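You operate a simulated robot arm through the tools that you are given. There is no shell and no other tool. Be economical: measure what you need, move in short steps, check, and stop when the job is done.

Carry out the task below with a simulated robot arm. There is one attempt and no reset: what you move stays moved.

TASK
Stack the red canister from the top of the folding table on top of the blue canister.

It is judged by the outcome, as a careful person would: the job done as asked, and still so three seconds after it is handed in. It fails if anything else is knocked over, pushed out of place, dropped, spilled or broken.

THE ROBOT
A 6-joint arm with a two-finger parallel gripper, fixed in place. Base frame: the origin is at the foot of the arm, x ahead of it, y to its left, z up; the work surface is at about z = 740. Lengths are in mm, angles in degrees, forces in N, time in s.
With the tool pointing down near the work surface it reaches from about 200 to 640 mm from the base axis. Its first joint turns from -66.0 to 66.0 degrees. Payload 2.7 kg.
Tool frame: the origin (TCP) lies between the finger pads and is the grasp point; the fingertips stand 23 mm ahead of it; z points along the fingers, y is the line along which they close. The gripper opens to 94 mm. The fingers are 38 mm wide and 10 mm thick; the gripper's body (54 by 96 mm) begins 39 mm behind the TCP.
Orientation is told as [roll, pitch, yaw] about the base's x, y, z axes, in that order, counted from this pose: with the fingers straight down and closing along the base's y, the tool's x points along the base's -x, its y along +y and its z along -z.

THE INTERFACE
- The arm moves only by the tool send_rows. Its argument "plan" is one flat list of numbers, 5 for each row, row after row: the opening, from 0 (shut) to 1 (fully open), then the shift along the tool's x, y, z in mm, then the turn about the tool's z in rad. In form: [claw, dx, dy, dz, yaw, claw, dx, dy, dz, yaw, ...]. A call has 1 to 20 rows; each row shifts and turns the commanded pose from where the row before left it, along the tool's axes as they then stand. A row lasts 0.2 s, in which the tool goes at most 50 mm and 8.6 degrees; a call with a longer step from one row to the next is refused whole, and so is a gripper value outside its range. A pose out of reach is approached as far as the arm can. The call stops where the force on the tool passes 40 N (or 10 N more than at its start, if that is more) or the arm is blocked; 0.2 s more then pass. The fingers move at their own pace (about 45 mm/s each) and stop on an object; they squeeze with about 23 N. The grip force told is the motor's: it shows also when the fingers shut on nothing. Time passes only in rows, and 0.2 s behind the last, so rows that do not move let the fingers close. It gives the time, the measured TCP pose, the force on the tool (base axes), the opening and the grip force at its end, in the units of the frame above (readings bear some noise).
- Cameras (640 x 400 px; columns grow to the right, rows downward): "scene" is fixed at [54.2, -419.7, 1404.4]; the picture's right is [0.91, -0.41, 0.00], its down [-0.23, -0.52, -0.82] and it looks along [0.34, 0.75, -0.57] (base axes); focal length 335 px, centre (320, 200). "wrist" rides on the gripper at [-39, 0, -44] in the tool frame; the picture's right is [0.00, -1.00, 0.00], its down [0.97, 0.00, -0.24] and it looks along [0.24, 0.00, 0.97] (tool axes); focal length 218 px, centre (320, 200).
- camera(camera): a new picture of that camera. No time passes.
- locate(camera, pixels): for up to 12 pixels [column, row] of the newest picture of that camera ("zoom" is the newest enlarged one), the place [x, y, z] in the base frame of the surface seen there, good to about 3 mm. No time passes.
- inspect(camera, box): a new picture of the part [left, top, right, bottom] of that camera's present view, enlarged. No time passes.
- job_done(): hands the job in; it is judged then, once.

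Work in short steps. Measure before you move; look again where a grasp or a placing could have gone wrong, and mend it. You have 60 turns and 22 pictures in all, the two below and enlarged ones among them. Open the gripper and draw the arm clear of the work before you hand the job in, unless the task says otherwise; then end with one line.

The tools are called after "Call:" as a command line: name --argument value ..., lists and objects as JSON in quotes. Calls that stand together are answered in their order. send_rows: Moves the arm, as the interface text tells. Its arguments: {"type":"object","properties":{"plan":{"type":"array","items":{"type":"number"}}},"required":["plan"]} The other tools are called the same way: camera (camera) takes a picture; locate (camera, pixels) gives the place of the surface under pixels of a picture; inspect (camera, box) takes an enlarged picture of a part of a camera's view; job_done () hands the job in.

At the start:

```text
time: 0.0
ee_pos: [410.9, 45.9, 1111.1]
ee_rot: [0.0, 0.0, 0.0]
force: [-0.3, 0.1, -1.1]
opening: 94.0
finger_force: 0.0
```

scene: 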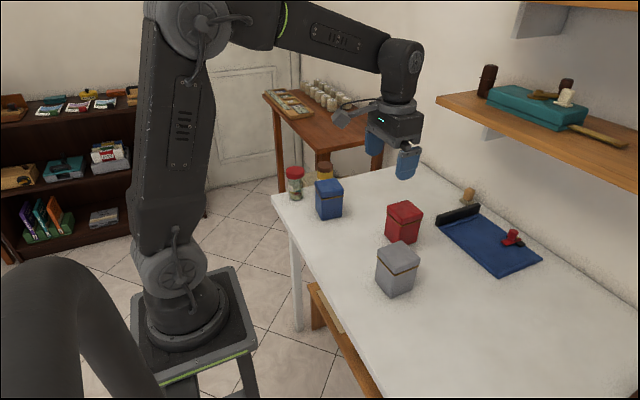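
wrist: 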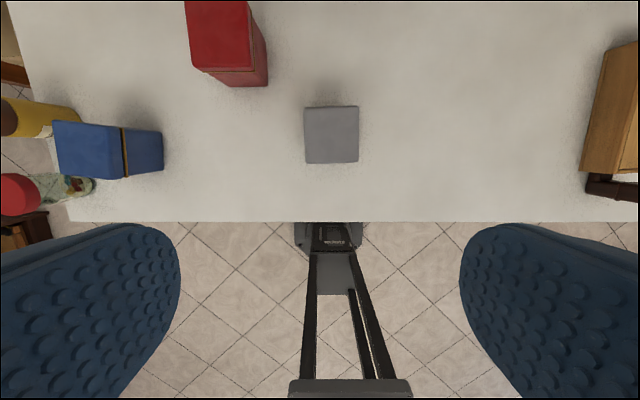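

The scene shows the blue canister near (329,198), the red one near (404,222) and a gray one near (397,268). I'll zoom in and measure them.

Call:
inspect --camera "scene" --box '[270, 150, 450, 300]'

Call:
locate --camera "wrist" --pixels '[[55, 122], [120, 127], [123, 177], [61, 175], [187, 3], [247, 3], [251, 72], [193, 68], [268, 85], [163, 170], [162, 132]]'

```text
2.67 times, centred on (360, 225) of scene
```

zoom: 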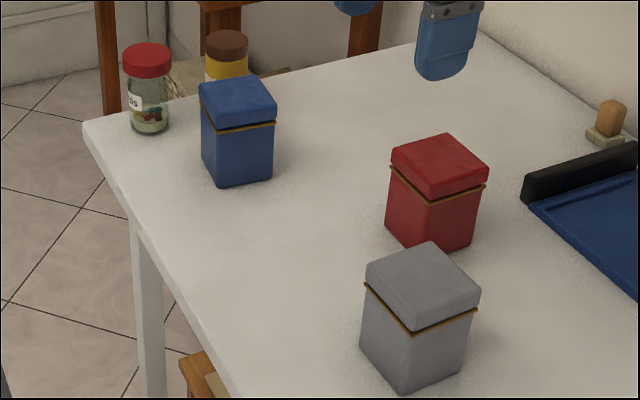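

```text
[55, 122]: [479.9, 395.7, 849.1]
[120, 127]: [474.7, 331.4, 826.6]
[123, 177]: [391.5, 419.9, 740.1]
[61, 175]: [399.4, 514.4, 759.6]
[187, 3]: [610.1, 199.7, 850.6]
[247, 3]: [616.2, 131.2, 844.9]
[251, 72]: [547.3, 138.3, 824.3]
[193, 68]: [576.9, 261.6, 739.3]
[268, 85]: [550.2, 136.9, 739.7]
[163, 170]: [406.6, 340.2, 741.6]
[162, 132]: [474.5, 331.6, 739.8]
```

Next I'll measure the top faces and sides of the canisters in the zoomed picture.

Call:
locate --camera "zoom" --pixels '[[394, 149], [443, 139], [482, 164], [430, 178], [438, 157], [204, 83], [250, 80], [272, 103], [219, 110], [237, 94], [428, 220], [420, 270]]'

Call:
inspect --camera "wrist" --box '[0, 0, 320, 200]'

```text
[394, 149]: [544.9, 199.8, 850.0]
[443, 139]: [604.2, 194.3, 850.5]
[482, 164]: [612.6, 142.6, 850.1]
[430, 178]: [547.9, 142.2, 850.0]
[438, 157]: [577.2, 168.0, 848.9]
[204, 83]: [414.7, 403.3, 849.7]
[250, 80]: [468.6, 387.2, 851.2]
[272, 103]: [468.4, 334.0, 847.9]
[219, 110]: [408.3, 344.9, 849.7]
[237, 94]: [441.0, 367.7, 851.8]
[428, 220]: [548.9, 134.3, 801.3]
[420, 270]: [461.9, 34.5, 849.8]
```

```text
2.00 times, centred on (160, 100) of wrist
```

zoom: 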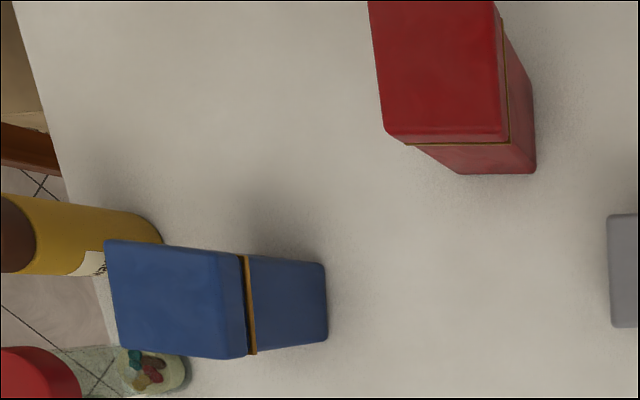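

Red's top is centred at about (579,168,850) and is about 70 mm wide. Blue's is at about (440,368,850), turned a little. I'll move above red, staying high, to measure its yaw.

Call:
send_rows --plan '[1, -16.8, 12.2, 10, 0, 1, -16.8, 12.2, 10, 0, 1, -16.8, 12.2, 10, 0, 1, -16.8, 12.2, 10, 0, 1, -16.8, 12.2, 10, 0, 1, -16.8, 12.2, 10, 0, 1, -16.8, 12.2, 10, 0, 1, -16.8, 12.2, 10, 0, 1, -16.8, 12.2, 10, 0, 1, -16.8, 12.2, 10, 0, 1, 0, 0, 0, 0]'

Call:
camera --camera "wrist"

```text
time: 2.4
ee_pos: [578.6, 168.9, 1009.4]
ee_rot: [0.0, -0.1, 0.0]
force: [-0.4, -0.2, 0.8]
opening: 94.3
finger_force: 0.1
```

```text
17 pictures are left
```

wrist: 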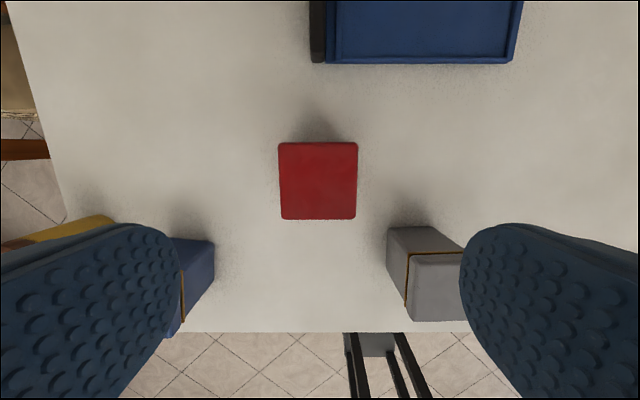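

Red appears nearly square to the tool. I'll measure its edges to get the centre and yaw.

Call:
locate --camera "wrist" --pixels '[[281, 155], [284, 208], [355, 155], [353, 208], [290, 145], [345, 145], [290, 217], [345, 217], [396, 232], [450, 250]]'

```text
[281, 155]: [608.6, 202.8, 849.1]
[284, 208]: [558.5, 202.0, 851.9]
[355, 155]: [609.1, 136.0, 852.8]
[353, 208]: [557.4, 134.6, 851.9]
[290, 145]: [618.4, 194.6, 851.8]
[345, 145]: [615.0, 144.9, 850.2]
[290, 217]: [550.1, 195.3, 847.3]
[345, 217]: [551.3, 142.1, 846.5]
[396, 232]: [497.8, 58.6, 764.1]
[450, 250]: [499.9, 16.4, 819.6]
```

Red is centred at (583,169), with yaw near 0 and a width of about 70. I'll descend to z≈820 with the fingers straddling it in y.

Call:
send_rows --plan '[1, -4, 0, 20, 0, 1, 0, 0, 25, 0, 1, 0, 0, 25, 0, 1, 0, 0, 20, 0, 1, 0, 0, 20, 0, 1, 0, 0, 20, 0, 1, 0, 0, 20, 0, 1, 0, 0, 20, 0, 1, 0, 0, 19, 0, 1, 0, 0, 0, 0]'

```text
time: 4.6
ee_pos: [583.2, 166.2, 821.0]
ee_rot: [0.0, 0.0, 0.0]
force: [1.2, -0.1, 0.3]
opening: 93.7
finger_force: 0.2
```

The arm is in place with no contact, so I'll close the gripper.

Call:
send_rows --plan '[0, 0, 1.5, 0, 0, 0, 0, 0, 0, 0, 0, 0, 0, 0, 0, 0, 0, 0, 0, 0, 0, 0, 0, 0, 0]'

```text
time: 5.8
ee_pos: [582.3, 168.0, 821.9]
ee_rot: [0.0, 0.0, 0.0]
force: [0.4, -1.7, 3.6]
opening: 74.7
finger_force: 22.4
```

It's gripped at 74.7 mm with 22 N. I'll lift gently first, then up to z≈980.

Call:
send_rows --plan '[0, 0, 0, -5, 0, 0, 0, 0, -10, 0, 0, 0, 0, -15, 0, 0, 0, 0, -20, 0, 0, 0, 0, -20, 0, 0, 0, 0, -20, 0, 0, 0, 0, -20, 0, 0, 0, 0, -20, 0, 0, 0, 0, -15, 0, 0, 0, 0, -15, 0, 0, 0, 0, 0, 0]'

Call:
camera --camera "scene"

```text
time: 8.2
ee_pos: [581.8, 170.3, 983.8]
ee_rot: [0.0, 0.0, 0.1]
force: [-0.7, 0.0, -1.4]
opening: 74.8
finger_force: 22.9
```

```text
16 pictures are left
```

scene: 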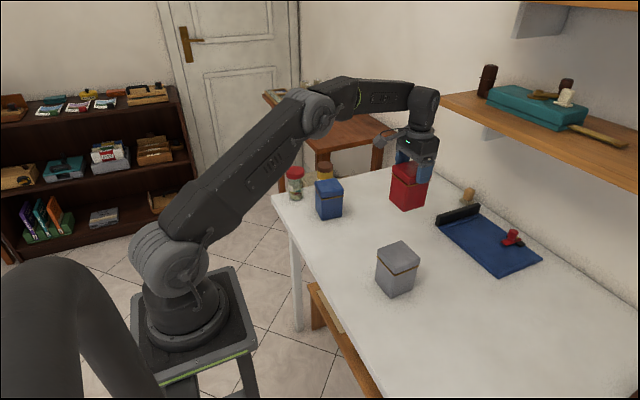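

The red canister is lifted whole. Before moving across, I'll measure blue's top more precisely.

Call:
inspect --camera "scene" --box '[300, 160, 364, 200]'

```text
10.00 times, centred on (332, 180) of scene
```

zoom: 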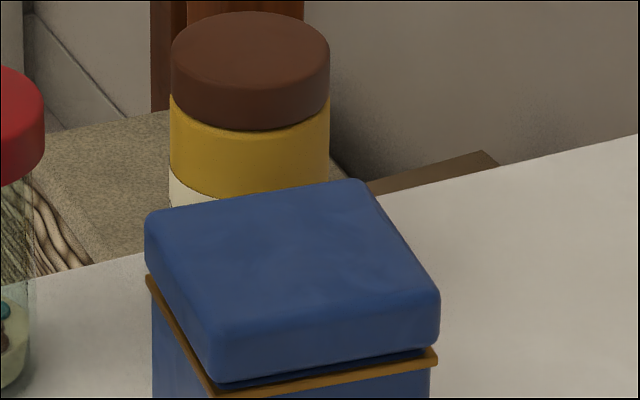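

Call:
locate --camera "zoom" --pixels '[[150, 214], [358, 184], [435, 293], [213, 335], [180, 275], [265, 202], [400, 240], [320, 315], [290, 255], [250, 20], [250, 105], [20, 90]]'

```text
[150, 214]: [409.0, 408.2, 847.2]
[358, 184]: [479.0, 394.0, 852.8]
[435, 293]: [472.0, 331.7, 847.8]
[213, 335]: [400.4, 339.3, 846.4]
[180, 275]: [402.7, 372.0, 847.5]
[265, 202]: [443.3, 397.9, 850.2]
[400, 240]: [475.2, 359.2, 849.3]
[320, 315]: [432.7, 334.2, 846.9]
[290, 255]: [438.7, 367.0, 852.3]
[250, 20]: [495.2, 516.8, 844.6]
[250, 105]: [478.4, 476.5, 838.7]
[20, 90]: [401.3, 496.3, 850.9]
```

Blue's top is centred at about (440,368,850), with yaw ≈ -8.5°. I'll carry red across at this height, where its bottom is about 50 mm above blue, and turn it +0.148 rad about tool z.

Call:
send_rows --plan '[0, 5, 7, 0, 0, 0, 10, 14, 0, 0, 0, 10, 14, 0, 0, 0, 10, 14, 0, 0, 0, 10, 14, 0, 0, 0, 10, 14, 0, 0, 0, 10, 14, 0, 0, 0, 10, 14, 0, 0, 0, 10, 14, 0, 0, 0, 10, 14, 0, 0, 0, 10, 14, 0, 0, 0, 10, 14, 0, 0, 0, 10, 14, 0, 0, 0, 10, 14, 0, 0, 0, 7, 9, 0, 0, 0, 0, 0, 0, 0.05, 0, 0, 0, 0, 0.05, 0, 0, 0, 0, 0.048, 0, 0, 0, 0, 0, 0, 0, 0, 0, 0]'

Call:
inspect --camera "scene" --box '[270, 110, 398, 230]'

```text
time: 12.4
ee_pos: [439.9, 367.2, 981.9]
ee_rot: [0.0, 0.0, -8.6]
force: [-0.6, -0.2, -0.9]
opening: 74.7
finger_force: 23.1
```

```text
3.33 times, centred on (334, 170) of scene
```

zoom: 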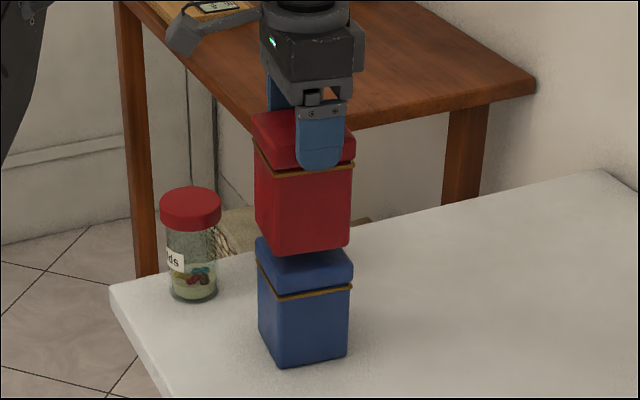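

Red is lined up over blue. I'll lower it to about 5 mm above contact, which I expect at TCP z≈932.

Call:
send_rows --plan '[0, 0, 0, 8, 0, 0, 0, 0, 10, 0, 0, 0, 0, 10, 0, 0, 0, 0, 10, 0, 0, 0, 0, 7, 0, 0, 0, 0, 0, 0, 0, 0, 0, 0, 0]'

Call:
inspect --camera "scene" --box '[294, 140, 374, 230]'

```text
time: 14.0
ee_pos: [441.1, 367.1, 936.3]
ee_rot: [0.1, 0.0, -8.5]
force: [2.9, 0.7, 17.3]
opening: 74.8
finger_force: 22.6
```

```text
4.44 times, centred on (334, 185) of scene
```

zoom: 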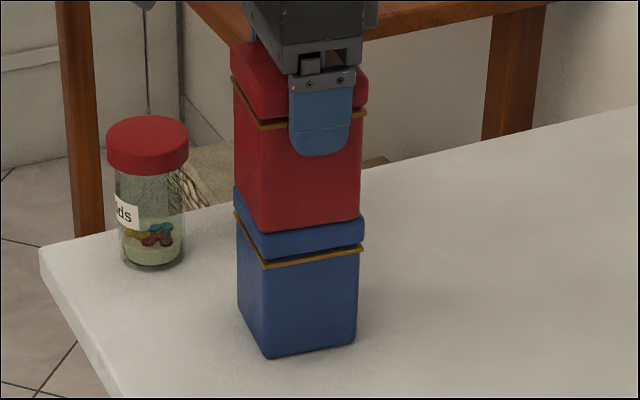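

It's already in contact (17 N up). I'll check the alignment at the interface before letting go.

Call:
inspect --camera "scene" --box '[310, 165, 374, 205]'

Call:
camera --camera "wrist"

```text
10.00 times, centred on (342, 185) of scene
```

zoom: 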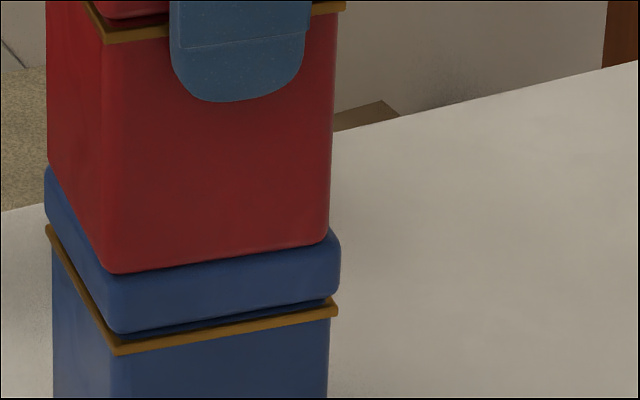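

```text
11 pictures are left
```

wrist: 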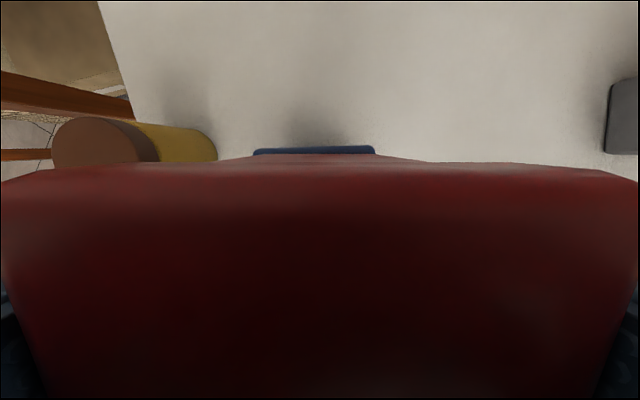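

Red sits squarely on blue, within a few mm. I'll ease off slightly, open the gripper and let things settle.

Call:
send_rows --plan '[0, 0, 0, -1, 0, 1, 0, 0, 0, 0, 1, 0, 0, 0, 0, 1, 0, 0, 0, 0, 1, 0, 0, 0, 0]'

```text
time: 15.2
ee_pos: [439.2, 367.9, 937.6]
ee_rot: [-0.1, 0.0, -8.6]
force: [-0.5, 0.8, -0.3]
opening: 94.1
finger_force: 0.0
```

The canister is released with no residual force. I'll go straight up, slowly at first.

Call:
send_rows --plan '[1, 0, 0, -5, 0, 1, 0, 0, -8, 0, 1, 0, 0, -10, 0, 1, 0, 0, -10, 0, 1, 0, 0, -15, 0, 1, 0, 0, -20, 0, 1, 0, 0, -20, 0, 1, 0, 0, -20, 0, 1, 0, 0, -20, 0, 1, 0, 0, -20, 0, 1, 0, 0, 0, 0, 1, 0, 0, 0, 0]'

Call:
camera --camera "scene"

```text
time: 17.8
ee_pos: [439.7, 367.0, 1086.7]
ee_rot: [-0.1, -0.1, -8.5]
force: [0.2, 0.0, -0.5]
opening: 93.7
finger_force: 0.0
```

```text
10 pictures are left
```

scene: 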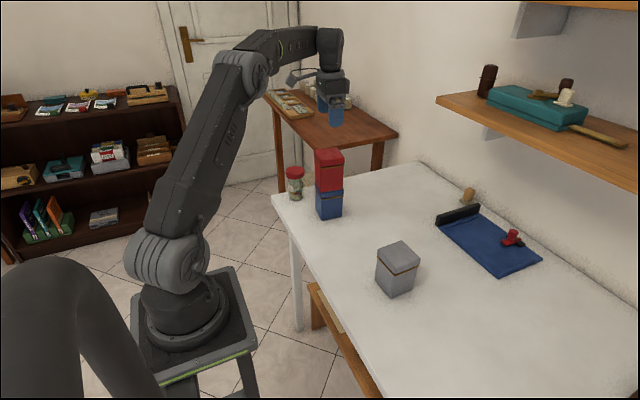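

The stack stands at (329,185), everything else in view is unmoved, and the gripper is open and clear, so I'm handing in.

Call:
job_done

```text
The job is handed in.
```

The red canister is stacked on the blue one, lined up to within a few millimetres. The gripper is open and clear, and nothing else in view was disturbed.
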